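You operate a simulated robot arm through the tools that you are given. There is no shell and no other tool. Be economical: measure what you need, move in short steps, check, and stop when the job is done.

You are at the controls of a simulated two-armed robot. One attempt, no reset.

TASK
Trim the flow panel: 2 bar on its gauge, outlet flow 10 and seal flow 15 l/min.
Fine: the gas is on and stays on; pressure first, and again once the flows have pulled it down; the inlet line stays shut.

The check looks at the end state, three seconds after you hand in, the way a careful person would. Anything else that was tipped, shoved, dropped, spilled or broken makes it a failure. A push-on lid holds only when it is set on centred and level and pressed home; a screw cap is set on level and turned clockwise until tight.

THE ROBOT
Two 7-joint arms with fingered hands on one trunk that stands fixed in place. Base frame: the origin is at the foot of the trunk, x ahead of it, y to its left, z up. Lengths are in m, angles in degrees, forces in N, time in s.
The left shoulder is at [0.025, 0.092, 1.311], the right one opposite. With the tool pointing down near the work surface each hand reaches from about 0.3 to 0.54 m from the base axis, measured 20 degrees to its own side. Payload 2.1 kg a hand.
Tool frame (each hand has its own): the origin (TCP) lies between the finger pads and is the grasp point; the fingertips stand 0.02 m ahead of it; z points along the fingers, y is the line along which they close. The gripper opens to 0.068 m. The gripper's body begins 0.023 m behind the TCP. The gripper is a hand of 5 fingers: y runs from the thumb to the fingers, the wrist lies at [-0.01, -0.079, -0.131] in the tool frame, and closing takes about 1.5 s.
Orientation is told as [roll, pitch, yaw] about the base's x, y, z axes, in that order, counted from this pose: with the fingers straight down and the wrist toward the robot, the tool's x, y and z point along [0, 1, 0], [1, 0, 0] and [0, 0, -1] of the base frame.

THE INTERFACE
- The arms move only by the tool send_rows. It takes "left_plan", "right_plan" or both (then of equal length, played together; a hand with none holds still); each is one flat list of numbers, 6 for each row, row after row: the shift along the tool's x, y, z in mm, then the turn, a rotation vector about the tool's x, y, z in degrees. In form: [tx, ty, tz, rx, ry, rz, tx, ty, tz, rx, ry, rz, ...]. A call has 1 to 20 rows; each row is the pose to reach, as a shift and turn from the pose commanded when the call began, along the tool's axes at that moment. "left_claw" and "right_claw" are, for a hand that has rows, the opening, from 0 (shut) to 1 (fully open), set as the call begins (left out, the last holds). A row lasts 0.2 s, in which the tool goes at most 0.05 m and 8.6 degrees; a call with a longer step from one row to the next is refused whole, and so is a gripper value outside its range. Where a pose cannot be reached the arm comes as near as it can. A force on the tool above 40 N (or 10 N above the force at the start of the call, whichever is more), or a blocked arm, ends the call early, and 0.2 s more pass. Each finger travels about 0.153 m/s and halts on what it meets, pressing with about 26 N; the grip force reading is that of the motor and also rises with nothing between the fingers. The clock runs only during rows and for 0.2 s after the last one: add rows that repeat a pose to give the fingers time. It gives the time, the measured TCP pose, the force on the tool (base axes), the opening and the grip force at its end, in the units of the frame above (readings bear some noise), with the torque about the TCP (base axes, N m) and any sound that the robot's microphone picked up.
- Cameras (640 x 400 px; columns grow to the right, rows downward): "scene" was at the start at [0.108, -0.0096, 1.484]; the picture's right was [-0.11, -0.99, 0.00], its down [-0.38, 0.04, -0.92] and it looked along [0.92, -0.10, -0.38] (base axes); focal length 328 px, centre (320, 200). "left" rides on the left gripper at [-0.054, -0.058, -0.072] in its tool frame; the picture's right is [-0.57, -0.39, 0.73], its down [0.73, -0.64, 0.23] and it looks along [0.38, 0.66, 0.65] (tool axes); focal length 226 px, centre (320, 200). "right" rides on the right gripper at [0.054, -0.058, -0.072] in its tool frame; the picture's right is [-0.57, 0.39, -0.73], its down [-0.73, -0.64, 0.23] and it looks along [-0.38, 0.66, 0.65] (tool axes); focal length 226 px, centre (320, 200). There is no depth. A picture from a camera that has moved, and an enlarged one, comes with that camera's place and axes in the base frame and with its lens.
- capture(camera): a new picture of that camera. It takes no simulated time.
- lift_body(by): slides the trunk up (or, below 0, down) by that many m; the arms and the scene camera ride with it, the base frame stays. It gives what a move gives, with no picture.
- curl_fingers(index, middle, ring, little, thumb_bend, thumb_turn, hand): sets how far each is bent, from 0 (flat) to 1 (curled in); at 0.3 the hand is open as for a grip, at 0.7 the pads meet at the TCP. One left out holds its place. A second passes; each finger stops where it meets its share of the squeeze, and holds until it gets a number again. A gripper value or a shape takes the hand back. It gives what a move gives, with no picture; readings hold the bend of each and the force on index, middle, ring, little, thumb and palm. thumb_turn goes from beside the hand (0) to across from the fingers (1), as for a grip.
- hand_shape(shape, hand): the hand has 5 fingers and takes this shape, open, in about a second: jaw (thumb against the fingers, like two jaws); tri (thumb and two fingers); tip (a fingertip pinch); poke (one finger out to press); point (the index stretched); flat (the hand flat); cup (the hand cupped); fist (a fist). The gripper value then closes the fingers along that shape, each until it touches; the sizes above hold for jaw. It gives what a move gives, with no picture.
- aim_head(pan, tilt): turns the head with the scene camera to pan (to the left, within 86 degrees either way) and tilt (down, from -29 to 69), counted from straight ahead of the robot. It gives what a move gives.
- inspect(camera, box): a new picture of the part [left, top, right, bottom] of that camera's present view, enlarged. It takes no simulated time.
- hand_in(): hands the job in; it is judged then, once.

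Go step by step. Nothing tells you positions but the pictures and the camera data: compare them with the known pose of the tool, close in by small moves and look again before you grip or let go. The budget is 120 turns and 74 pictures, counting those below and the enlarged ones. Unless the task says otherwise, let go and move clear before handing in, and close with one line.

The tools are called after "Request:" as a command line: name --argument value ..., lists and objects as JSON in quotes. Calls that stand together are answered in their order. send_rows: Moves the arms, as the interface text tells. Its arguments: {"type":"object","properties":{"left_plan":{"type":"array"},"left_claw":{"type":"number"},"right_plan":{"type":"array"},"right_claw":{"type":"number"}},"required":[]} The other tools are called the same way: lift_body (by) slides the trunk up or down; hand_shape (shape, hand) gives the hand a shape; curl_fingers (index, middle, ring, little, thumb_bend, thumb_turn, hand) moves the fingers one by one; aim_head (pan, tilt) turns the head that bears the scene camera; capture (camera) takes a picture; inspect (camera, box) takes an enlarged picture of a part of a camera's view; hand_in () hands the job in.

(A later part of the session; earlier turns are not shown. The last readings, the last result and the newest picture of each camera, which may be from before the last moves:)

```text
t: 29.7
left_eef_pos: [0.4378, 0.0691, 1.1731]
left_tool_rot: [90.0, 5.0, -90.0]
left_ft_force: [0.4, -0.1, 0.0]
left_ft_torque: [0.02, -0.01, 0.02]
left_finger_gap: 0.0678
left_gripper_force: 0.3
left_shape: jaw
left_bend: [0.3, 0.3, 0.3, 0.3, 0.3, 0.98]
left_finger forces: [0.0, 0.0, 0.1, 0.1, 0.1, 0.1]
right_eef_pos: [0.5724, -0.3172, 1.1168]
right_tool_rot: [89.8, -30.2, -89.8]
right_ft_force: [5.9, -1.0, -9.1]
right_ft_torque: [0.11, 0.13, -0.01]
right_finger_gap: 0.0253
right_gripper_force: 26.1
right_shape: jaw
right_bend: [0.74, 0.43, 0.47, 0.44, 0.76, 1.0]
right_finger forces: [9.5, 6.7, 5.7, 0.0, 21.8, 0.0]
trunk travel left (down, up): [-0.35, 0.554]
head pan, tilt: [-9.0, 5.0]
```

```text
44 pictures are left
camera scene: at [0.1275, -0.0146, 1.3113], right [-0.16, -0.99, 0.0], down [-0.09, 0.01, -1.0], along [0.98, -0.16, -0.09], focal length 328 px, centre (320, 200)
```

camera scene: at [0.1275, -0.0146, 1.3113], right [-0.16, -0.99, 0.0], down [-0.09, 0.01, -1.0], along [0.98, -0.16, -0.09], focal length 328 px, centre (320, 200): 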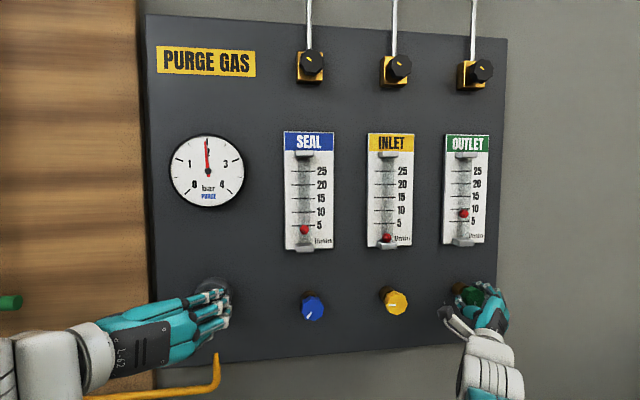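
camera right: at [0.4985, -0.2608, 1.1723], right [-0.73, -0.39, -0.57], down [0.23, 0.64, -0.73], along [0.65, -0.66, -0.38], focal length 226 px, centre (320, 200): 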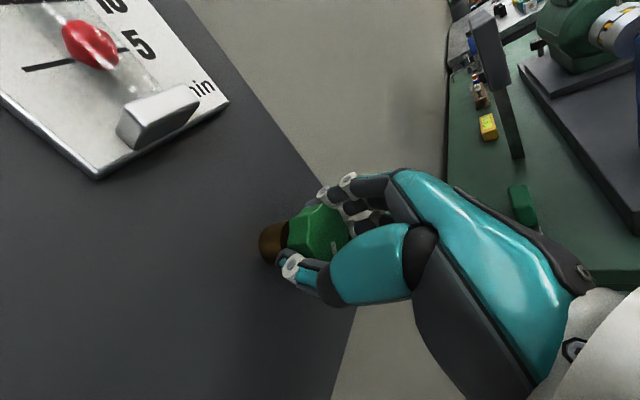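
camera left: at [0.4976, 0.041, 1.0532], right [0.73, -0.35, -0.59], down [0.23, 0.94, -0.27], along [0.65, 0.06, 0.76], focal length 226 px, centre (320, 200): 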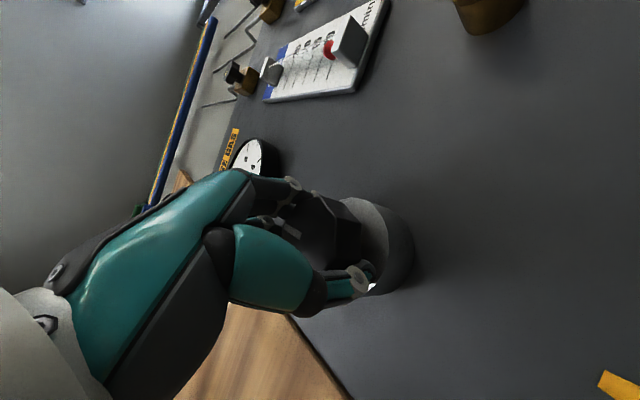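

Outlet is now about 8 l/min. I'll turn 15° more and read it enlarged.

Request:
send_rows --right_plan '[0, -0.5, 0, 0, 0, -7.5, -0.1, -1, 0, 0, 0, -15, -0.1, -1, 0, 0, 0, -15, -0.1, -1, 0, 0, 0, -15, -0.1, -1, 0, 0, 0, -15]'

Request:
inspect --camera "scene" --box '[340, 120, 500, 260]'

```text
t: 30.9
left_eef_pos: [0.4388, 0.0684, 1.1728]
left_tool_rot: [89.8, 5.1, -90.0]
left_ft_force: [-0.3, -0.5, 0.6]
left_ft_torque: [0.0, 0.0, -0.01]
left_finger_gap: 0.0676
left_gripper_force: 0.1
left_shape: jaw
left_bend: [0.3, 0.3, 0.3, 0.3, 0.3, 0.98]
left_finger forces: [0.0, 0.0, 0.0, 0.0, 0.0, 0.1]
right_eef_pos: [0.5736, -0.316, 1.1156]
right_tool_rot: [89.8, -44.9, -89.8]
right_ft_force: [6.4, -2.2, -12.6]
right_ft_torque: [0.08, 0.21, -0.06]
right_finger_gap: 0.0242
right_gripper_force: 25.9
right_shape: jaw
right_bend: [0.74, 0.44, 0.46, 0.44, 0.76, 1.0]
right_finger forces: [9.1, 6.6, 6.8, 0.0, 23.5, 0.1]
trunk travel left (down, up): [-0.35, 0.554]
head pan, tilt: [-9.0, 5.0]
```

```text
2.86 times, centred on (420, 190) of scene
camera zoom: at [0.1279, -0.0151, 1.3112], right [-0.16, -0.99, 0.0], down [-0.09, 0.01, -1.0], along [0.98, -0.16, -0.09], focal length 938 px, centre (34, 229)
```

zoom: 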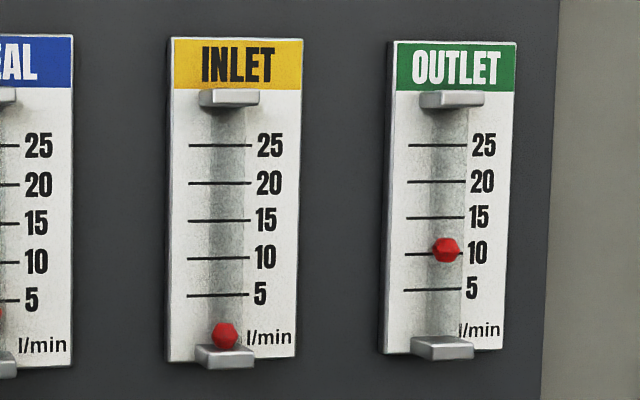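

Outlet reads about 10.4. I'll trim it back about 2.5° and read the gauge and all the flows.

Request:
send_rows --right_plan '[0, 0.2, 0, 0, 0, 2.5, 0, 0.2, 0, 0, 0, 2.5, 0, 0.2, 0, 0, 0, 2.5, 0, 0.2, 0, 0, 0, 2.5]'

Request:
inspect --camera "scene" --box '[340, 120, 500, 260]'

Request:
inspect --camera "scene" --box '[160, 120, 350, 260]'

```text
t: 31.9
left_eef_pos: [0.44, 0.0698, 1.1713]
left_tool_rot: [89.9, 5.1, -90.1]
left_ft_force: [0.3, -0.3, -0.6]
left_ft_torque: [-0.03, 0.01, -0.01]
left_finger_gap: 0.0676
left_gripper_force: 0.0
left_shape: jaw
left_bend: [0.3, 0.3, 0.3, 0.3, 0.3, 0.98]
left_finger forces: [0.0, 0.0, 0.1, 0.0, 0.1, 0.1]
right_eef_pos: [0.5734, -0.3162, 1.1156]
right_tool_rot: [89.8, -42.5, -89.7]
right_ft_force: [8.3, -2.0, -9.7]
right_ft_torque: [0.08, 0.18, 0.04]
right_finger_gap: 0.024
right_gripper_force: 26.3
right_shape: jaw
right_bend: [0.74, 0.44, 0.46, 0.44, 0.75, 1.0]
right_finger forces: [9.9, 7.6, 6.2, 0.0, 23.8, 0.1]
trunk travel left (down, up): [-0.35, 0.554]
head pan, tilt: [-9.0, 5.0]
```

```text
2.86 times, centred on (420, 190) of scene
camera zoom: at [0.128, -0.0147, 1.3112], right [-0.16, -0.99, 0.0], down [-0.09, 0.01, -1.0], along [0.98, -0.16, -0.09], focal length 938 px, centre (34, 229)
```

zoom: 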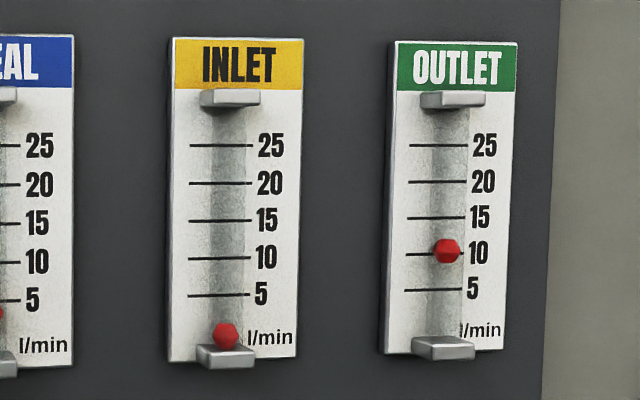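

```text
2.86 times, centred on (255, 190) of scene
camera zoom: at [0.128, -0.0147, 1.3112], right [-0.16, -0.99, 0.0], down [-0.09, 0.01, -1.0], along [0.98, -0.16, -0.09], focal length 938 px, centre (506, 229)
```

zoom: 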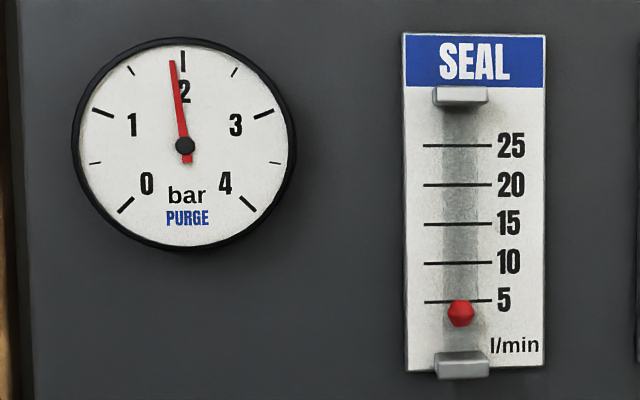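

Pressure sagged to about 1.9, so at 2.0 the outlet would read about 10.6. I'll trim another 4° clockwise, then let go and back off.

Request:
send_rows --right_plan '[0, 0.2, 0, 0, 0, 4, 0, 0.2, 0, 0, 0, 4, 0, 0.2, 0, 0, 0, 4, 0, 0.2, 0, 0, 0, 4]'

Request:
inspect --camera "scene" --box '[340, 120, 500, 260]'

```text
t: 32.9
left_eef_pos: [0.4389, 0.0696, 1.1728]
left_tool_rot: [89.9, 5.0, -90.0]
left_ft_force: [0.6, 0.2, -0.3]
left_ft_torque: [0.02, 0.0, 0.03]
left_finger_gap: 0.0677
left_gripper_force: 0.0
left_shape: jaw
left_bend: [0.3, 0.3, 0.3, 0.3, 0.3, 0.98]
left_finger forces: [0.0, 0.0, 0.1, 0.1, 0.0, 0.1]
right_eef_pos: [0.573, -0.3174, 1.1167]
right_tool_rot: [89.7, -38.5, -89.8]
right_ft_force: [7.9, -1.6, -7.9]
right_ft_torque: [0.08, 0.16, 0.03]
right_finger_gap: 0.0239
right_gripper_force: 26.1
right_shape: jaw
right_bend: [0.74, 0.43, 0.46, 0.44, 0.75, 1.0]
right_finger forces: [10.3, 7.7, 6.2, 0.0, 23.2, 0.0]
trunk travel left (down, up): [-0.35, 0.554]
head pan, tilt: [-9.0, 5.0]
```

```text
2.86 times, centred on (420, 190) of scene
camera zoom: at [0.1279, -0.0146, 1.3113], right [-0.16, -0.99, 0.0], down [-0.09, 0.01, -1.0], along [0.98, -0.16, -0.09], focal length 938 px, centre (34, 229)
```

zoom: 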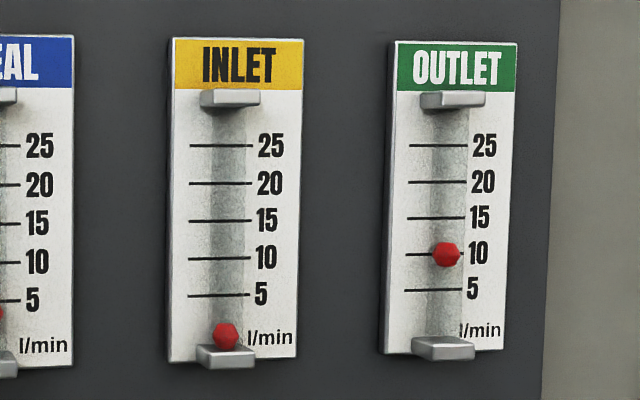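

Outlet sits right around 10. I'll release the right hand and back it straight off, while parking the left hand further left and unrolled.

Request:
send_rows --right_plan '[0, 0, 0, 0, 0, 0, 0, 0, 0, 0, 0, 0, 0, 0, 0, 0, 0, 0, 0, 0, 0, 0, 0, 0, 0, 0, 0, 0, 0, 0, 0, 0, -15, 0, 0, 0, 0, 0, -30, 0, 0, 0, 0, 0, -55, 0, 0, 0, 0, 0, -80, 0, 0, 0, 0, 0, -100, 0, 0, 0, 0, 0, -120, 0, 0, 0, 0, 0, -120, 0, 0, 0]' --right_claw 1 --left_plan '[0, -5, -10, 0, 0, -8, 0, -10, -20, 0, 0, -16, 0, -15, -30, 0, 0, -24, 0, -20, -40, 0, 0, -32, 0, -25, -50, 0, 0, -40, 0, -30, -55, 0, 0, -48, 0, -35, -55, 0, 0, -56, 0, -40, -55, 0, 0, -64, 0, -45, -55, 0, 0, -72, 0, -50, -55, 0, 0, -80, 0, -55, -55, 0, 0, -88, 0, -60, -55, 0, 0, -95]'

Request:
capture --camera "scene"

```text
t: 35.5
left_eef_pos: [0.383, 0.1304, 1.1786]
left_tool_rot: [-66.7, -89.9, 66.7]
left_ft_force: [0.5, 0.6, -0.4]
left_ft_torque: [-0.01, 0.02, 0.0]
left_finger_gap: 0.0677
left_gripper_force: 0.1
left_shape: jaw
left_bend: [0.3, 0.3, 0.3, 0.3, 0.3, 0.98]
left_finger forces: [0.1, 0.0, 0.1, 0.0, 0.0, 0.0]
right_eef_pos: [0.4512, -0.3162, 1.1173]
right_tool_rot: [90.0, -38.5, -89.8]
right_ft_force: [0.5, 1.1, -0.1]
right_ft_torque: [-0.05, 0.01, 0.0]
right_finger_gap: 0.0677
right_gripper_force: 0.0
right_shape: jaw
right_bend: [0.3, 0.3, 0.3, 0.3, 0.3, 0.98]
right_finger forces: [0.0, 0.0, 0.1, 0.1, 0.0, 0.0]
trunk travel left (down, up): [-0.35, 0.554]
head pan, tilt: [-9.0, 5.0]
```

```text
39 pictures are left
camera scene: at [0.1253, -0.014, 1.3116], right [-0.16, -0.99, 0.0], down [-0.09, 0.01, -1.0], along [0.98, -0.16, -0.09], focal length 328 px, centre (320, 200)
```

scene: 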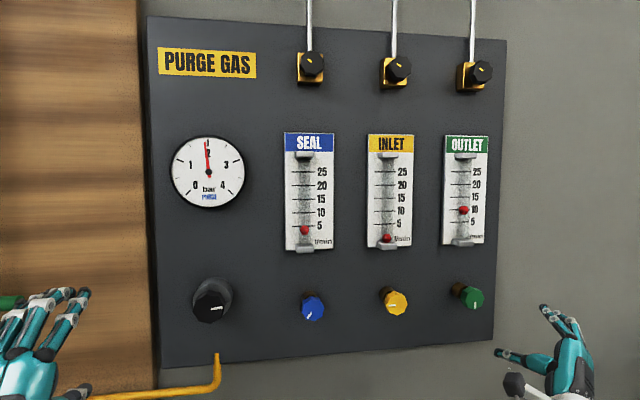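

Pressure is about 1.93 and outlet about 10. Blue sits at about (0.575, -0.077, 1.114), so I'll slide the right hand over in front of it, keeping clear of the yellow knob.

Request:
send_rows --right_plan '[25, -31.6, 0, 0, 0, 0, 50, -63.1, 0, 0, 0, 0, 75.3, -94.7, 0, 0, 0, 0, 100.5, -126.3, 0, 0, 0, 0, 125.6, -157.8, 0, 0, 0, 0, 150.7, -189.4, 0, 0, 0, 0, 150.7, -189.4, 35, 0, 0, 0, 150.7, -189.4, 65, 0, 0, 0, 150.7, -189.4, 65, 0, 0, 0]'

Request:
capture --camera "scene"

Request:
capture --camera "right"

```text
t: 37.5
left_eef_pos: [0.3818, 0.1302, 1.1788]
left_tool_rot: [12.5, -90.0, -12.5]
left_ft_force: [-0.2, 0.0, -0.7]
left_ft_torque: [0.02, 0.03, -0.01]
left_finger_gap: 0.0679
left_gripper_force: 0.1
left_shape: jaw
left_bend: [0.3, 0.3, 0.3, 0.3, 0.3, 0.98]
left_finger forces: [0.0, 0.0, 0.0, 0.1, 0.0, 0.0]
right_eef_pos: [0.5193, -0.0749, 1.1182]
right_tool_rot: [90.0, -38.4, -89.9]
right_ft_force: [0.1, -0.7, 0.0]
right_ft_torque: [-0.01, 0.0, -0.01]
right_finger_gap: 0.0678
right_gripper_force: 0.1
right_shape: jaw
right_bend: [0.3, 0.3, 0.3, 0.3, 0.3, 0.98]
right_finger forces: [0.1, 0.0, 0.1, 0.0, 0.0, 0.0]
trunk travel left (down, up): [-0.35, 0.554]
head pan, tilt: [-9.0, 5.0]
```

```text
38 pictures are left
camera scene: at [0.1255, -0.0139, 1.3115], right [-0.16, -0.99, 0.0], down [-0.09, 0.01, -1.0], along [0.98, -0.16, -0.09], focal length 328 px, centre (320, 200)
```

scene: 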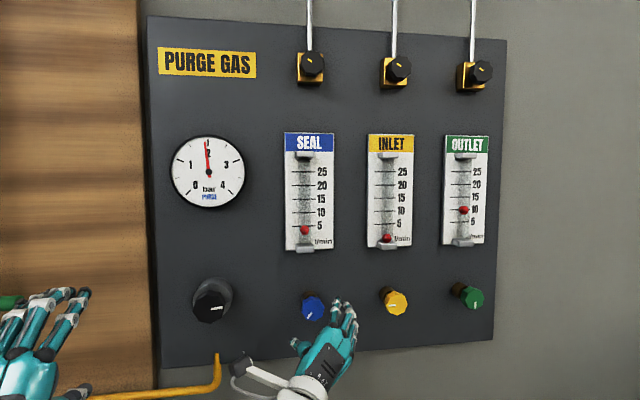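

```text
37 pictures are left
camera right: at [0.445, 0.0048, 1.1235], right [-0.73, -0.66, -0.2], down [0.23, 0.04, -0.97], along [0.65, -0.75, 0.12], focal length 226 px, centre (320, 200)
```

right: 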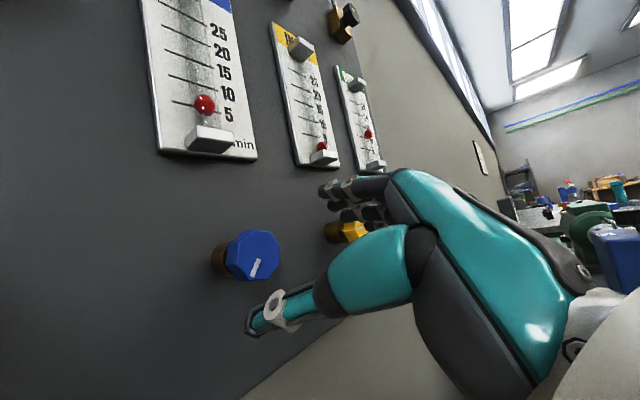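

The hand is nearly coaxial with the blue knob. I'll advance around it to x 0.572 and close.

Request:
send_rows --right_plan '[4, -3, 15, 0, 0, 0, 4, -3, 30, 0, 0, 0, 4, -3, 43, 0, 0, 0, 4, -3, 53, 0, 0, 0, 4, -3, 53, 0, 0, 0]'

Request:
capture --camera "right"

```text
t: 38.7
left_eef_pos: [0.3829, 0.1309, 1.179]
left_tool_rot: [10.2, -90.0, -10.1]
left_ft_force: [-0.1, -0.6, -0.7]
left_ft_torque: [-0.05, 0.03, -0.01]
left_finger_gap: 0.0677
left_gripper_force: 0.1
left_shape: jaw
left_bend: [0.3, 0.3, 0.3, 0.3, 0.3, 0.98]
left_finger forces: [0.1, 0.0, 0.0, 0.0, 0.0, 0.0]
right_eef_pos: [0.5674, -0.0695, 1.1195]
right_tool_rot: [90.0, -38.5, -89.7]
right_ft_force: [0.3, 0.1, -0.1]
right_ft_torque: [-0.03, 0.0, 0.01]
right_finger_gap: 0.0676
right_gripper_force: 0.0
right_shape: jaw
right_bend: [0.3, 0.3, 0.3, 0.3, 0.3, 0.98]
right_finger forces: [0.1, 0.0, 0.0, 0.0, 0.0, 0.0]
trunk travel left (down, up): [-0.35, 0.554]
head pan, tilt: [-9.0, 5.0]
```

```text
36 pictures are left
camera right: at [0.4942, 0.0095, 1.125], right [-0.73, -0.66, -0.2], down [0.23, 0.05, -0.97], along [0.65, -0.75, 0.12], focal length 226 px, centre (320, 200)
```

right: 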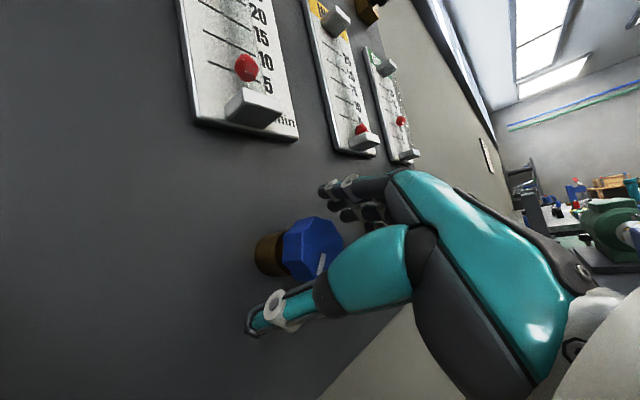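

This matches the alignment that worked on green. I'll go slightly deeper, close, and turn 40° counter-clockwise.

Request:
send_rows --right_plan '[0, 0, 5, 0, 0, 0, 0, 0, 5, 0, 0, 0]'

Request:
send_rows --right_plan '[0, 0, 0, 0, 0, 0, 0, 0, 0, 0, 0, 0, 0, 0, 0, 0, 0, 0, 0, 0, 0, 0, 0, 0, 0, 0, 0, 0, 0, 0, 0, 0, 0, 0, 0, 0, 0, 0, 0, 0, 0, 0]' --right_claw 0

Request:
send_rows --right_plan '[0, -0.5, 0, 0, 0, -8, -0.1, -1.1, 0, 0, 0, -16, -0.3, -1.6, 0, 0, 0, -24, -0.6, -2.1, 0, 0, 0, -32, -0.9, -2.6, 0, 0, 0, -40, -0.9, -2.6, 0, 0, 0, -40, -0.9, -2.6, 0, 0, 0, -40]'

Request:
capture --camera "scene"

```text
t: 39.3
left_eef_pos: [0.383, 0.1302, 1.1779]
left_tool_rot: [9.6, -90.1, -9.5]
left_ft_force: [0.5, 0.6, 0.4]
left_ft_torque: [0.0, 0.01, -0.01]
left_finger_gap: 0.0678
left_gripper_force: 0.1
left_shape: jaw
left_bend: [0.3, 0.3, 0.3, 0.3, 0.3, 0.98]
left_finger forces: [0.1, 0.1, 0.0, 0.0, 0.0, 0.0]
right_eef_pos: [0.5672, -0.0695, 1.1195]
right_tool_rot: [89.8, -38.4, -89.9]
right_ft_force: [0.3, 1.1, 0.0]
right_ft_torque: [0.0, 0.01, 0.02]
right_finger_gap: 0.0676
right_gripper_force: 0.0
right_shape: jaw
right_bend: [0.3, 0.3, 0.3, 0.3, 0.3, 0.98]
right_finger forces: [0.1, 0.0, 0.1, 0.1, 0.0, 0.0]
right hand out of reach, approached as far as the arm can: row 1, 2
trunk travel left (down, up): [-0.35, 0.554]
head pan, tilt: [-9.0, 5.0]
```

```text
t: 40.9
left_eef_pos: [0.3826, 0.1302, 1.1788]
left_tool_rot: [4.5, -90.1, -4.4]
left_ft_force: [-0.1, 0.6, 0.2]
left_ft_torque: [0.0, 0.02, 0.02]
left_finger_gap: 0.0676
left_gripper_force: 0.0
left_shape: jaw
left_bend: [0.3, 0.3, 0.3, 0.3, 0.3, 0.98]
left_finger forces: [0.0, 0.1, 0.0, 0.0, 0.0, 0.0]
right_eef_pos: [0.5664, -0.0689, 1.118]
right_tool_rot: [89.9, -38.5, -89.8]
right_ft_force: [1.3, 0.1, 1.5]
right_ft_torque: [-0.02, -0.04, -0.03]
right_finger_gap: 0.024
right_gripper_force: 26.3
right_shape: jaw
right_bend: [0.74, 0.46, 0.49, 0.52, 0.75, 0.99]
right_finger forces: [12.4, 7.1, 3.6, 0.0, 20.5, 0.0]
trunk travel left (down, up): [-0.35, 0.554]
head pan, tilt: [-9.0, 5.0]
```

```text
t: 42.5
left_eef_pos: [0.3822, 0.1291, 1.1784]
left_tool_rot: [37.1, -89.9, -37.1]
left_ft_force: [-0.2, -0.3, -0.1]
left_ft_torque: [0.01, -0.01, 0.01]
left_finger_gap: 0.0677
left_gripper_force: 0.0
left_shape: jaw
left_bend: [0.3, 0.3, 0.3, 0.3, 0.3, 0.98]
left_finger forces: [0.0, 0.0, 0.0, 0.0, 0.0, 0.0]
right_eef_pos: [0.5677, -0.0693, 1.1165]
right_tool_rot: [89.8, -78.6, -89.7]
right_ft_force: [2.1, -4.5, -4.0]
right_ft_torque: [0.03, 0.02, -0.09]
right_finger_gap: 0.0226
right_gripper_force: 25.9
right_shape: jaw
right_bend: [0.74, 0.48, 0.54, 0.52, 0.76, 0.96]
right_finger forces: [9.8, 7.3, 6.2, 0.1, 19.3, 0.0]
trunk travel left (down, up): [-0.35, 0.554]
head pan, tilt: [-9.0, 5.0]
```

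```text
35 pictures are left
camera scene: at [0.126, -0.0147, 1.3115], right [-0.16, -0.99, 0.0], down [-0.09, 0.01, -1.0], along [0.98, -0.16, -0.09], focal length 328 px, centre (320, 200)
```

scene: 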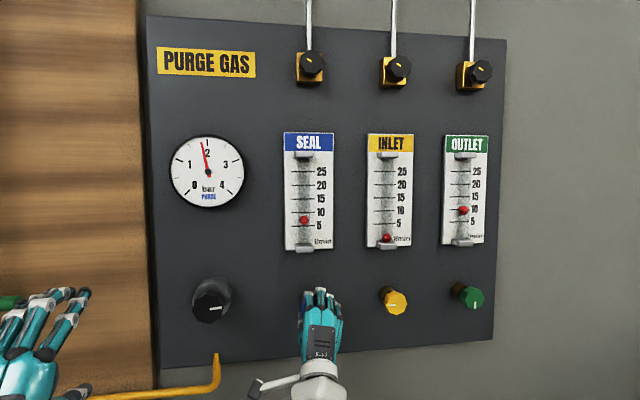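

Seal is about 7.3 with pressure at about 1.83. I'll turn 40° more counter-clockwise.

Request:
send_rows --right_plan '[0, -0.5, 0, 0, 0, -8, -0.1, -1.1, 0, 0, 0, -16, -0.3, -1.6, 0, 0, 0, -24, -0.6, -2.1, 0, 0, 0, -32, -0.9, -2.6, 0, 0, 0, -40, -0.9, -2.6, 0, 0, 0, -40, -0.9, -2.6, 0, 0, 0, -40]'

Request:
inspect --camera "scene" --box '[160, 120, 350, 260]'

```text
t: 44.1
left_eef_pos: [0.3833, 0.1291, 1.1781]
left_tool_rot: [36.5, -89.9, -36.5]
left_ft_force: [0.3, -0.2, -0.5]
left_ft_torque: [0.0, -0.02, 0.01]
left_finger_gap: 0.0675
left_gripper_force: 0.1
left_shape: jaw
left_bend: [0.3, 0.3, 0.3, 0.3, 0.3, 0.98]
left_finger forces: [0.1, 0.0, 0.1, 0.1, 0.0, 0.0]
right_eef_pos: [0.5676, -0.0702, 1.1125]
right_tool_rot: [-89.9, -61.4, 90.1]
right_ft_force: [2.9, -4.6, -2.1]
right_ft_torque: [0.06, 0.0, -0.07]
right_finger_gap: 0.0221
right_gripper_force: 26.3
right_shape: jaw
right_bend: [0.74, 0.49, 0.72, 0.52, 0.76, 0.95]
right_finger forces: [9.9, 7.1, 5.1, 0.1, 19.5, 0.0]
trunk travel left (down, up): [-0.35, 0.554]
head pan, tilt: [-9.0, 5.0]
```

```text
2.86 times, centred on (255, 190) of scene
camera zoom: at [0.1262, -0.0148, 1.3115], right [-0.16, -0.99, 0.0], down [-0.09, 0.01, -1.0], along [0.98, -0.16, -0.09], focal length 938 px, centre (506, 229)
```

zoom: 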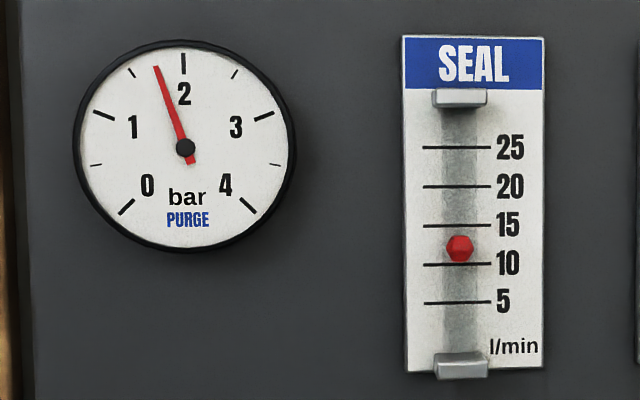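

Seal is at 12.1 with pressure at 1.72, which is about 13 at 2 bar. I'll turn 13° more.

Request:
send_rows --right_plan '[0, -0.4, 0, 0, 0, -6.5, -0.1, -0.9, 0, 0, 0, -13, -0.1, -0.9, 0, 0, 0, -13, -0.1, -0.9, 0, 0, 0, -13, -0.1, -0.9, 0, 0, 0, -13]'

Request:
inspect --camera "scene" --box '[160, 120, 350, 260]'

Request:
inspect --camera "scene" --box '[340, 120, 500, 260]'

```text
t: 45.3
left_eef_pos: [0.382, 0.1295, 1.1781]
left_tool_rot: [49.9, -89.9, -49.8]
left_ft_force: [0.1, -0.5, 1.0]
left_ft_torque: [-0.03, 0.05, 0.0]
left_finger_gap: 0.0677
left_gripper_force: 0.0
left_shape: jaw
left_bend: [0.3, 0.3, 0.3, 0.3, 0.3, 0.98]
left_finger forces: [0.1, 0.0, 0.0, 0.0, 0.0, 0.0]
right_eef_pos: [0.5668, -0.0702, 1.1134]
right_tool_rot: [-90.0, -48.4, 89.9]
right_ft_force: [1.7, -5.0, -1.5]
right_ft_torque: [0.03, -0.01, -0.06]
right_finger_gap: 0.0219
right_gripper_force: 25.4
right_shape: jaw
right_bend: [0.74, 0.5, 0.72, 0.52, 0.76, 0.94]
right_finger forces: [9.7, 7.2, 4.9, 0.1, 19.2, 0.0]
trunk travel left (down, up): [-0.35, 0.554]
head pan, tilt: [-9.0, 5.0]
```

```text
2.86 times, centred on (255, 190) of scene
camera zoom: at [0.1259, -0.0151, 1.3115], right [-0.16, -0.99, 0.0], down [-0.09, 0.01, -1.0], along [0.98, -0.16, -0.09], focal length 938 px, centre (506, 229)
```

zoom: 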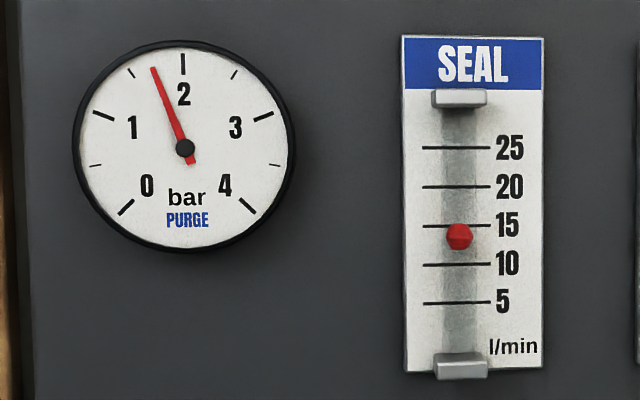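

```text
2.86 times, centred on (420, 190) of scene
camera zoom: at [0.1259, -0.0151, 1.3115], right [-0.16, -0.99, 0.0], down [-0.09, 0.01, -1.0], along [0.98, -0.16, -0.09], focal length 938 px, centre (34, 229)
```

zoom: 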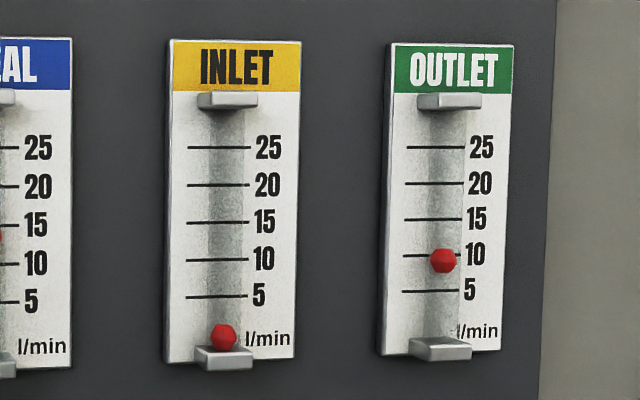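

At 2.0 bar these settings project to seal about 15 and outlet about 10.2. The right hand will keep hold of blue while the left goes back to the black knob, first to a pre-grasp at roll 20°.

Request:
send_rows --left_plan '[-22, -16, 0, 0, 0, 7, -44, -32, 10, 0, 0, 14, -66, -49, 30, 0, 0, 20, -66, -49, 60, 0, 0, 20, -66, -49, 95, 0, 0, 20, -66, -49, 130, 0, 0, 20, -66, -49, 138, 0, 0, 20, -66, -49, 138, 0, 0, 20]'

Request:
capture --camera "scene"

Request:
capture --camera "left"

```text
t: 47.1
left_eef_pos: [0.5214, 0.0613, 1.1286]
left_tool_rot: [89.9, -69.9, -89.8]
left_ft_force: [0.0, 0.3, 0.4]
left_ft_torque: [0.01, -0.02, 0.01]
left_finger_gap: 0.0677
left_gripper_force: 0.2
left_shape: jaw
left_bend: [0.3, 0.3, 0.3, 0.3, 0.3, 0.98]
left_finger forces: [0.0, 0.0, 0.0, 0.1, 0.0, 0.0]
right_eef_pos: [0.5677, -0.0698, 1.1121]
right_tool_rot: [-89.8, -48.5, 90.0]
right_ft_force: [0.8, -5.1, -1.1]
right_ft_torque: [0.01, 0.0, -0.1]
right_finger_gap: 0.0217
right_gripper_force: 26.0
right_shape: jaw
right_bend: [0.74, 0.5, 0.72, 0.52, 0.77, 0.94]
right_finger forces: [9.9, 7.4, 5.1, 0.0, 19.1, 0.0]
trunk travel left (down, up): [-0.35, 0.554]
head pan, tilt: [-9.0, 5.0]
```

```text
31 pictures are left
camera scene: at [0.1259, -0.015, 1.3115], right [-0.16, -0.99, 0.0], down [-0.09, 0.01, -1.0], along [0.98, -0.16, -0.09], focal length 328 px, centre (320, 200)
```

scene: 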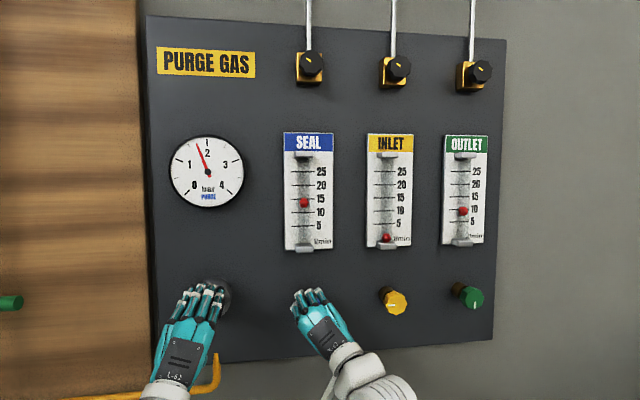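

```text
30 pictures are left
camera left: at [0.4498, 0.0308, 1.0555], right [0.73, -0.4, -0.56], down [0.23, 0.91, -0.35], along [0.65, 0.13, 0.75], focal length 226 px, centre (320, 200)
```

left: 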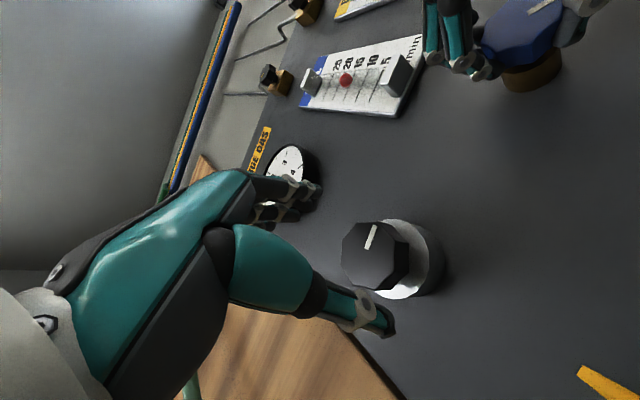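

The knob is where I want it relative to the hand. I'll advance and close on it.

Request:
send_rows --left_plan '[0, 4, 15, 0, 0, 0, 0, 4, 30, 0, 0, 0, 0, 4, 47, 0, 0, 0, 0, 4, 47, 0, 0, 0]'

Request:
send_rows --left_plan '[0, 0, 0, 0, 0, 0, 0, 0, 0, 0, 0, 0, 0, 0, 0, 0, 0, 0, 0, 0, 0, 0, 0, 0, 0, 0, 0, 0, 0, 0, 0, 0, 0, 0, 0, 0, 0, 0, 0, 0, 0, 0]' --left_claw 0

Request:
capture --camera "left"

```text
t: 48.1
left_eef_pos: [0.5684, 0.0607, 1.1335]
left_tool_rot: [89.7, -70.1, -89.9]
left_ft_force: [-0.5, 0.7, 0.4]
left_ft_torque: [0.01, 0.01, 0.01]
left_finger_gap: 0.0677
left_gripper_force: 0.0
left_shape: jaw
left_bend: [0.3, 0.3, 0.3, 0.3, 0.3, 0.98]
left_finger forces: [0.1, 0.0, 0.0, 0.1, 0.0, 0.0]
right_eef_pos: [0.5675, -0.0703, 1.1126]
right_tool_rot: [-90.0, -48.5, 89.9]
right_ft_force: [1.1, -5.5, -0.5]
right_ft_torque: [0.04, -0.01, -0.07]
right_finger_gap: 0.0219
right_gripper_force: 26.3
right_shape: jaw
right_bend: [0.74, 0.5, 0.72, 0.52, 0.77, 0.94]
right_finger forces: [9.9, 7.2, 5.2, 0.0, 19.0, 0.1]
trunk travel left (down, up): [-0.35, 0.554]
head pan, tilt: [-9.0, 5.0]
```

```text
t: 49.7
left_eef_pos: [0.5687, 0.0605, 1.1321]
left_tool_rot: [89.6, -70.0, -89.6]
left_ft_force: [15.2, 1.1, -1.6]
left_ft_torque: [0.03, 0.07, 0.01]
left_finger_gap: 0.0284
left_gripper_force: 26.2
left_shape: jaw
left_bend: [0.74, 0.57, 0.58, 0.66, 0.67, 0.98]
left_finger forces: [14.7, 7.5, 3.1, 0.1, 26.6, 0.0]
right_eef_pos: [0.5681, -0.07, 1.1115]
right_tool_rot: [-89.8, -48.6, 90.0]
right_ft_force: [-7.2, -5.1, 2.6]
right_ft_torque: [0.0, -0.1, -0.05]
right_finger_gap: 0.0221
right_gripper_force: 26.0
right_shape: jaw
right_bend: [0.75, 0.49, 0.72, 0.52, 0.77, 0.94]
right_finger forces: [10.4, 8.4, 6.9, 0.1, 18.8, 0.1]
trunk travel left (down, up): [-0.35, 0.554]
head pan, tilt: [-9.0, 5.0]
```

```text
29 pictures are left
camera left: at [0.497, 0.031, 1.0593], right [0.73, -0.4, -0.56], down [0.23, 0.91, -0.35], along [0.65, 0.13, 0.75], focal length 226 px, centre (320, 200)
```

left: 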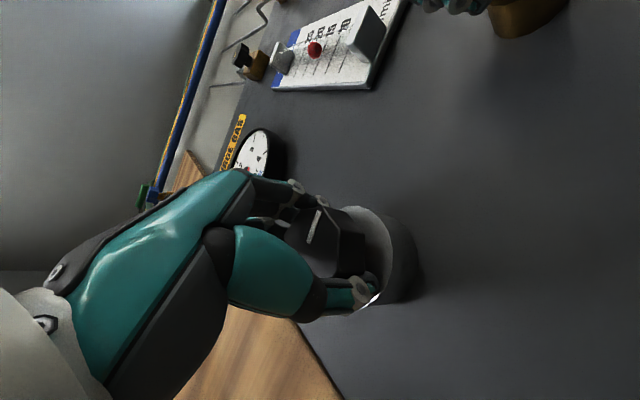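

The grip is good. I'll turn clockwise 22° and check everything.

Request:
send_rows --left_plan '[-0.2, -0.8, 0, 0, 0, 7.5, -0.4, -1.6, 0, 0, 0, 15, -0.6, -2.4, 0, 0, 0, 22, -0.6, -2.4, 0, 0, 0, 22, -0.6, -2.4, 0, 0, 0, 22]'

Request:
inspect --camera "scene" --box '[160, 120, 350, 260]'

Request:
inspect --camera "scene" --box '[340, 120, 500, 260]'

```text
t: 50.9
left_eef_pos: [0.5673, 0.062, 1.1298]
left_tool_rot: [89.9, -47.9, -90.0]
left_ft_force: [22.1, -2.7, 6.2]
left_ft_torque: [0.04, 0.01, 0.03]
left_finger_gap: 0.0272
left_gripper_force: 25.9
left_shape: jaw
left_bend: [0.73, 0.57, 0.59, 0.66, 0.67, 0.98]
left_finger forces: [18.2, 10.1, 4.8, 0.0, 24.7, 0.1]
right_eef_pos: [0.5689, -0.0707, 1.1115]
right_tool_rot: [-89.8, -48.5, 90.0]
right_ft_force: [-7.0, -4.5, 2.8]
right_ft_torque: [-0.01, -0.15, -0.04]
right_finger_gap: 0.0223
right_gripper_force: 25.9
right_shape: jaw
right_bend: [0.75, 0.49, 0.72, 0.52, 0.78, 0.94]
right_finger forces: [11.2, 8.6, 6.6, 0.0, 18.9, 0.0]
trunk travel left (down, up): [-0.35, 0.554]
head pan, tilt: [-9.0, 5.0]
```

```text
2.86 times, centred on (255, 190) of scene
camera zoom: at [0.1273, -0.015, 1.3114], right [-0.16, -0.99, 0.0], down [-0.09, 0.01, -1.0], along [0.98, -0.16, -0.09], focal length 938 px, centre (506, 229)
```

zoom: 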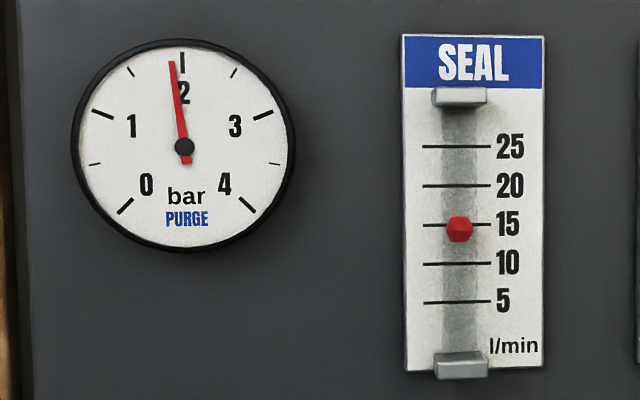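

```text
2.86 times, centred on (420, 190) of scene
camera zoom: at [0.1273, -0.015, 1.3114], right [-0.16, -0.99, 0.0], down [-0.09, 0.01, -1.0], along [0.98, -0.16, -0.09], focal length 938 px, centre (34, 229)
```

zoom: 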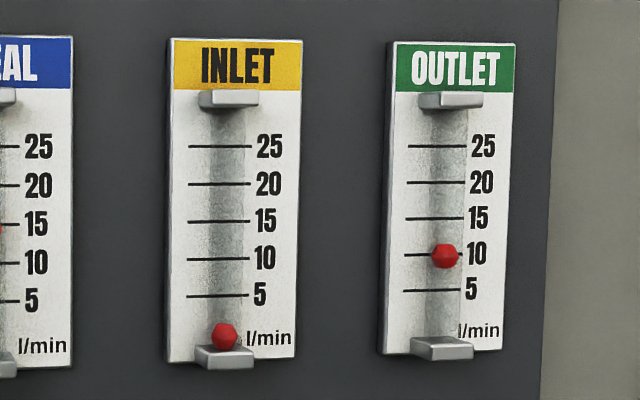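

Pressure is 1.88, seal about 14.5 and outlet about 9.7. 8° more clockwise should bring all three on target.

Request:
send_rows --left_plan '[-0.1, -0.5, 0, 0, 0, 4, -0.2, -1, 0, 0, 0, 8, -0.2, -1, 0, 0, 0, 8, -0.2, -1, 0, 0, 0, 8, -0.2, -1, 0, 0, 0, 8]'

Request:
inspect --camera "scene" --box '[160, 120, 350, 260]'

Request:
inspect --camera "scene" --box '[340, 120, 500, 260]'

```text
t: 52.1
left_eef_pos: [0.5684, 0.0615, 1.1285]
left_tool_rot: [89.9, -39.9, -89.9]
left_ft_force: [20.9, -4.1, 6.7]
left_ft_torque: [0.0, -0.01, 0.07]
left_finger_gap: 0.0267
left_gripper_force: 26.1
left_shape: jaw
left_bend: [0.73, 0.56, 0.58, 0.66, 0.68, 0.98]
left_finger forces: [18.6, 10.3, 4.8, 0.0, 24.2, 0.0]
right_eef_pos: [0.5684, -0.0702, 1.1113]
right_tool_rot: [-89.9, -48.5, 90.0]
right_ft_force: [-6.4, -1.9, 1.9]
right_ft_torque: [0.01, -0.08, -0.01]
right_finger_gap: 0.0223
right_gripper_force: 26.2
right_shape: jaw
right_bend: [0.75, 0.49, 0.72, 0.52, 0.78, 0.94]
right_finger forces: [11.9, 8.6, 6.5, 0.0, 19.3, 0.1]
trunk travel left (down, up): [-0.35, 0.554]
head pan, tilt: [-9.0, 5.0]
```

```text
2.86 times, centred on (255, 190) of scene
camera zoom: at [0.1272, -0.0152, 1.3114], right [-0.16, -0.99, 0.0], down [-0.09, 0.01, -1.0], along [0.98, -0.16, -0.09], focal length 938 px, centre (506, 229)
```

zoom: 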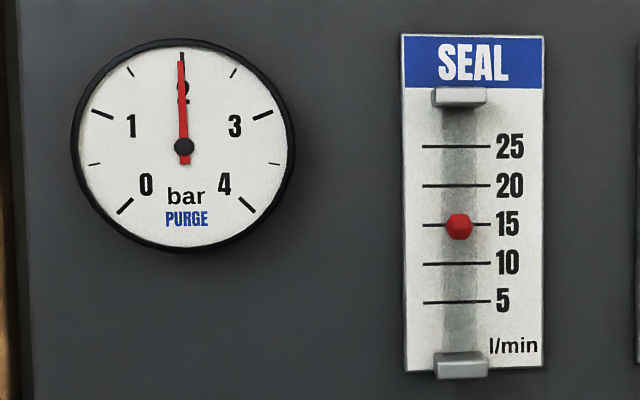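

```text
2.86 times, centred on (420, 190) of scene
camera zoom: at [0.1272, -0.0152, 1.3114], right [-0.16, -0.99, 0.0], down [-0.09, 0.01, -1.0], along [0.98, -0.16, -0.09], focal length 938 px, centre (34, 229)
```

zoom: 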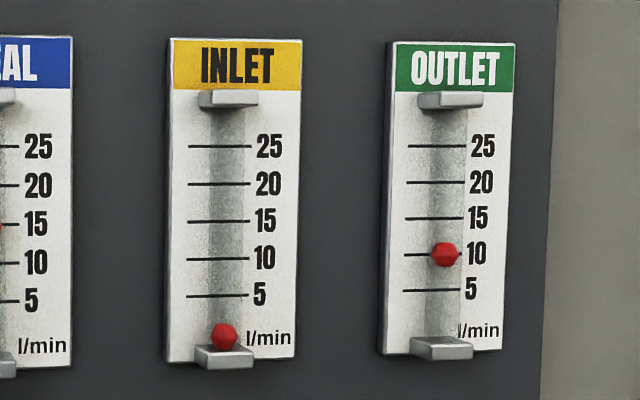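

All three are on target: 2.0 bar, seal about 15 and outlet about 10, with the inlet at zero. I'll open both hands in place and withdraw straight back.

Request:
send_rows --left_plan '[0, 0, 0, 0, 0, 0, 0, 0, 0, 0, 0, 0, 0, 0, 0, 0, 0, 0, 0, 0, 0, 0, 0, 0, 0, 0, 0, 0, 0, 0, 0, 0, -15, 0, 0, 0, 0, 0, -30, 0, 0, 0, 0, 0, -55, 0, 0, 0, 0, 0, -80, 0, 0, 0, 0, 0, -110, 0, 0, 0, 0, 0, -140, 0, 0, 0, 0, 0, -140, 0, 0, 0]' --right_plan '[0, 0, 0, 0, 0, 0, 0, 0, 0, 0, 0, 0, 0, 0, 0, 0, 0, 0, 0, 0, 0, 0, 0, 0, 0, 0, 0, 0, 0, 0, 0, 0, -15, 0, 0, 0, 0, 0, -30, 0, 0, 0, 0, 0, -55, 0, 0, 0, 0, 0, -80, 0, 0, 0, 0, 0, -110, 0, 0, 0, 0, 0, -140, 0, 0, 0, 0, 0, -140, 0, 0, 0]' --left_claw 1 --right_claw 1

Request:
capture --camera "scene"

Request:
inspect --camera "scene" --box '[160, 120, 350, 260]'

Request:
inspect --camera "scene" --box '[340, 120, 500, 260]'

```text
t: 54.7
left_eef_pos: [0.4267, 0.062, 1.1317]
left_tool_rot: [90.0, -40.0, -89.9]
left_ft_force: [-0.1, 0.4, -0.2]
left_ft_torque: [-0.05, 0.01, 0.01]
left_finger_gap: 0.0679
left_gripper_force: 0.0
left_shape: jaw
left_bend: [0.3, 0.3, 0.3, 0.3, 0.3, 0.98]
left_finger forces: [0.0, 0.0, 0.0, 0.0, 0.0, 0.0]
right_eef_pos: [0.4263, -0.0707, 1.1144]
right_tool_rot: [-90.0, -48.7, 90.1]
right_ft_force: [0.4, 0.1, 0.0]
right_ft_torque: [0.02, 0.0, 0.02]
right_finger_gap: 0.0679
right_gripper_force: 0.0
right_shape: jaw
right_bend: [0.3, 0.3, 0.3, 0.3, 0.3, 0.98]
right_finger forces: [0.0, 0.1, 0.0, 0.1, 0.0, 0.0]
trunk travel left (down, up): [-0.35, 0.554]
head pan, tilt: [-9.0, 5.0]
```

```text
24 pictures are left
camera scene: at [0.1252, -0.0139, 1.3116], right [-0.16, -0.99, 0.0], down [-0.09, 0.01, -1.0], along [0.98, -0.16, -0.09], focal length 328 px, centre (320, 200)
```

scene: 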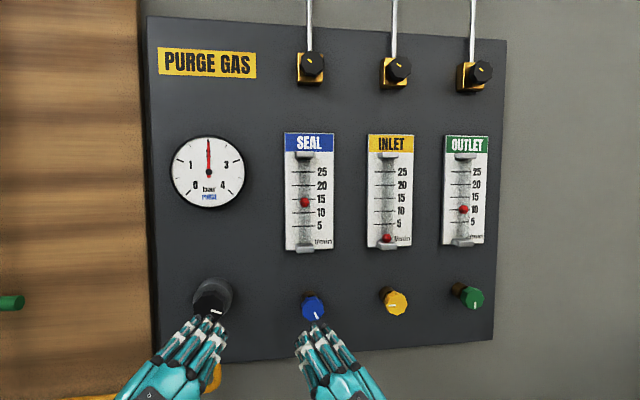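

```text
2.86 times, centred on (255, 190) of scene
camera zoom: at [0.1252, -0.0139, 1.3116], right [-0.16, -0.99, 0.0], down [-0.09, 0.01, -1.0], along [0.98, -0.16, -0.09], focal length 938 px, centre (506, 229)
```

zoom: 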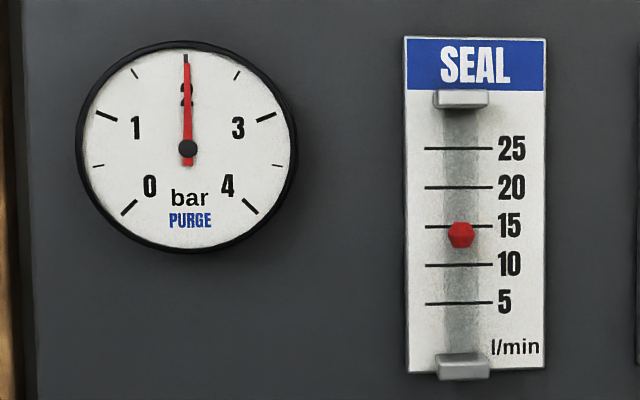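

```text
2.86 times, centred on (420, 190) of scene
camera zoom: at [0.1252, -0.0139, 1.3116], right [-0.16, -0.99, 0.0], down [-0.09, 0.01, -1.0], along [0.98, -0.16, -0.09], focal length 938 px, centre (34, 229)
```

zoom: 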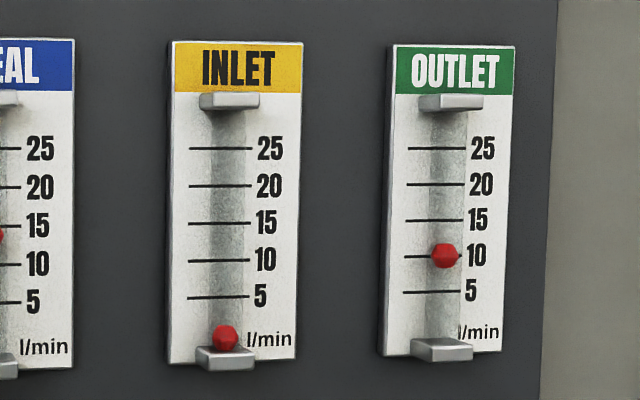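

Pressure is 2.0 and outlet about 10, but letting go of blue slipped the seal down to about 14. I'll regrip blue at roll 0 and trim it back up a little.

Request:
send_rows --right_plan '[0, 0, 0, 0, 0, 8.2, 0, 0, 0, 0, 0, 16.4, 0, 0, 0, 0, 0, 24.6, 0, 0, 0, 0, 0, 32.8, 0, 0, 0, 0, 0, 41, 1, 0, 35, 0, 0, 41, 1, 0, 70, 0, 0, 41, 1, 0, 90, 0, 0, 41, 1, 0, 90, 0, 0, 41]'

Request:
capture --camera "right"

```text
t: 56.7
left_eef_pos: [0.4285, 0.0627, 1.1303]
left_tool_rot: [90.1, -40.0, -89.9]
left_ft_force: [-1.2, -0.5, -0.4]
left_ft_torque: [-0.02, 0.0, 0.0]
left_finger_gap: 0.0676
left_gripper_force: 0.0
left_shape: jaw
left_bend: [0.3, 0.3, 0.3, 0.3, 0.3, 0.98]
left_finger forces: [0.0, 0.0, 0.0, 0.0, 0.0, 0.1]
right_eef_pos: [0.5168, -0.0688, 1.1118]
right_tool_rot: [-88.8, -89.6, 89.0]
right_ft_force: [0.6, 0.6, 0.4]
right_ft_torque: [0.0, -0.05, -0.02]
right_finger_gap: 0.0677
right_gripper_force: 0.1
right_shape: jaw
right_bend: [0.3, 0.3, 0.3, 0.3, 0.3, 0.98]
right_finger forces: [0.0, 0.1, 0.0, 0.1, 0.0, 0.1]
trunk travel left (down, up): [-0.35, 0.554]
head pan, tilt: [-9.0, 5.0]
```

```text
21 pictures are left
camera right: at [0.4441, -0.0145, 1.053], right [-0.73, -0.56, 0.39], down [0.23, -0.74, -0.63], along [0.65, -0.37, 0.67], focal length 226 px, centre (320, 200)
```

right: 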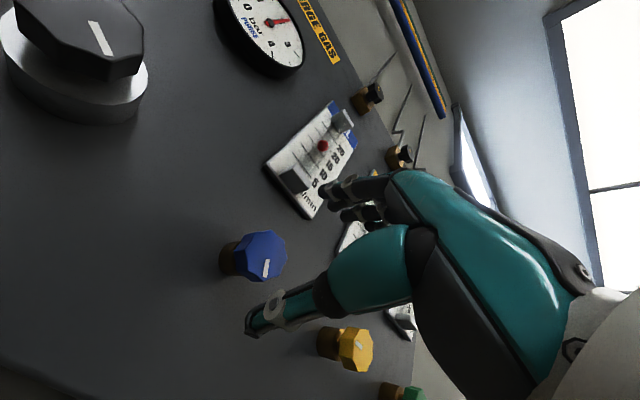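

Blue is well aligned. I'll go in and close on it.

Request:
send_rows --right_plan '[0, -1, 20, 0, 0, 0, 0, -1, 40, 0, 0, 0, 0, -1, 50, 0, 0, 0, 0, -1, 50, 0, 0, 0]'

Request:
send_rows --right_plan '[0, 0, 0, 0, 0, 0, 0, 0, 0, 0, 0, 0, 0, 0, 0, 0, 0, 0, 0, 0, 0, 0, 0, 0, 0, 0, 0, 0, 0, 0, 0, 0, 0, 0, 0, 0, 0, 0, 0, 0, 0, 0]' --right_claw 0

Request:
inspect --camera "scene" --box '[160, 120, 350, 260]'

```text
t: 57.7
left_eef_pos: [0.4272, 0.0624, 1.1316]
left_tool_rot: [90.0, -40.0, -89.9]
left_ft_force: [-0.3, 0.3, 0.2]
left_ft_torque: [-0.02, 0.01, -0.02]
left_finger_gap: 0.0677
left_gripper_force: 0.2
left_shape: jaw
left_bend: [0.3, 0.3, 0.3, 0.3, 0.3, 0.98]
left_finger forces: [0.0, 0.1, 0.0, 0.0, 0.1, 0.0]
right_eef_pos: [0.5663, -0.0686, 1.1099]
right_tool_rot: [-87.4, -89.5, 87.7]
right_ft_force: [0.3, 0.3, -0.7]
right_ft_torque: [0.01, 0.01, 0.0]
right_finger_gap: 0.0676
right_gripper_force: 0.0
right_shape: jaw
right_bend: [0.3, 0.3, 0.3, 0.3, 0.3, 0.98]
right_finger forces: [0.1, 0.1, 0.0, 0.0, 0.0, 0.1]
trunk travel left (down, up): [-0.35, 0.554]
head pan, tilt: [-9.0, 5.0]
```

```text
t: 59.3
left_eef_pos: [0.427, 0.0617, 1.1309]
left_tool_rot: [89.9, -40.0, -89.9]
left_ft_force: [-0.1, 0.1, -0.3]
left_ft_torque: [0.04, 0.01, 0.02]
left_finger_gap: 0.0679
left_gripper_force: 0.1
left_shape: jaw
left_bend: [0.3, 0.3, 0.3, 0.3, 0.3, 0.98]
left_finger forces: [0.0, 0.1, 0.1, 0.1, 0.1, 0.0]
right_eef_pos: [0.5671, -0.069, 1.1102]
right_tool_rot: [-85.6, -89.5, 85.7]
right_ft_force: [0.9, -0.7, -1.5]
right_ft_torque: [0.02, -0.01, 0.01]
right_finger_gap: 0.0247
right_gripper_force: 26.1
right_shape: jaw
right_bend: [0.74, 0.42, 0.46, 0.46, 0.76, 0.99]
right_finger forces: [10.5, 6.4, 4.5, 0.0, 22.5, 0.0]
trunk travel left (down, up): [-0.35, 0.554]
head pan, tilt: [-9.0, 5.0]
```

```text
2.86 times, centred on (255, 190) of scene
camera zoom: at [0.1258, -0.0139, 1.3115], right [-0.16, -0.99, 0.0], down [-0.09, 0.01, -1.0], along [0.98, -0.16, -0.09], focal length 938 px, centre (506, 229)
```

zoom: 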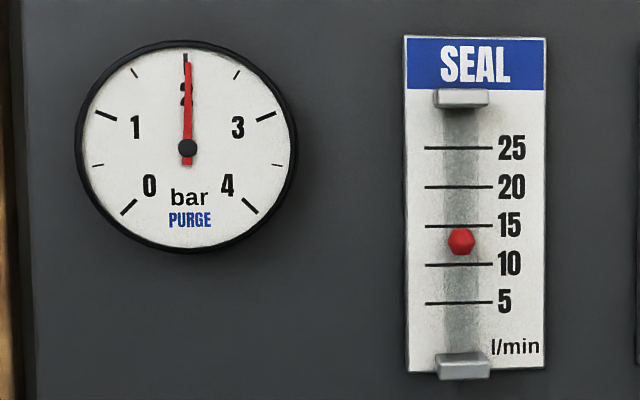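

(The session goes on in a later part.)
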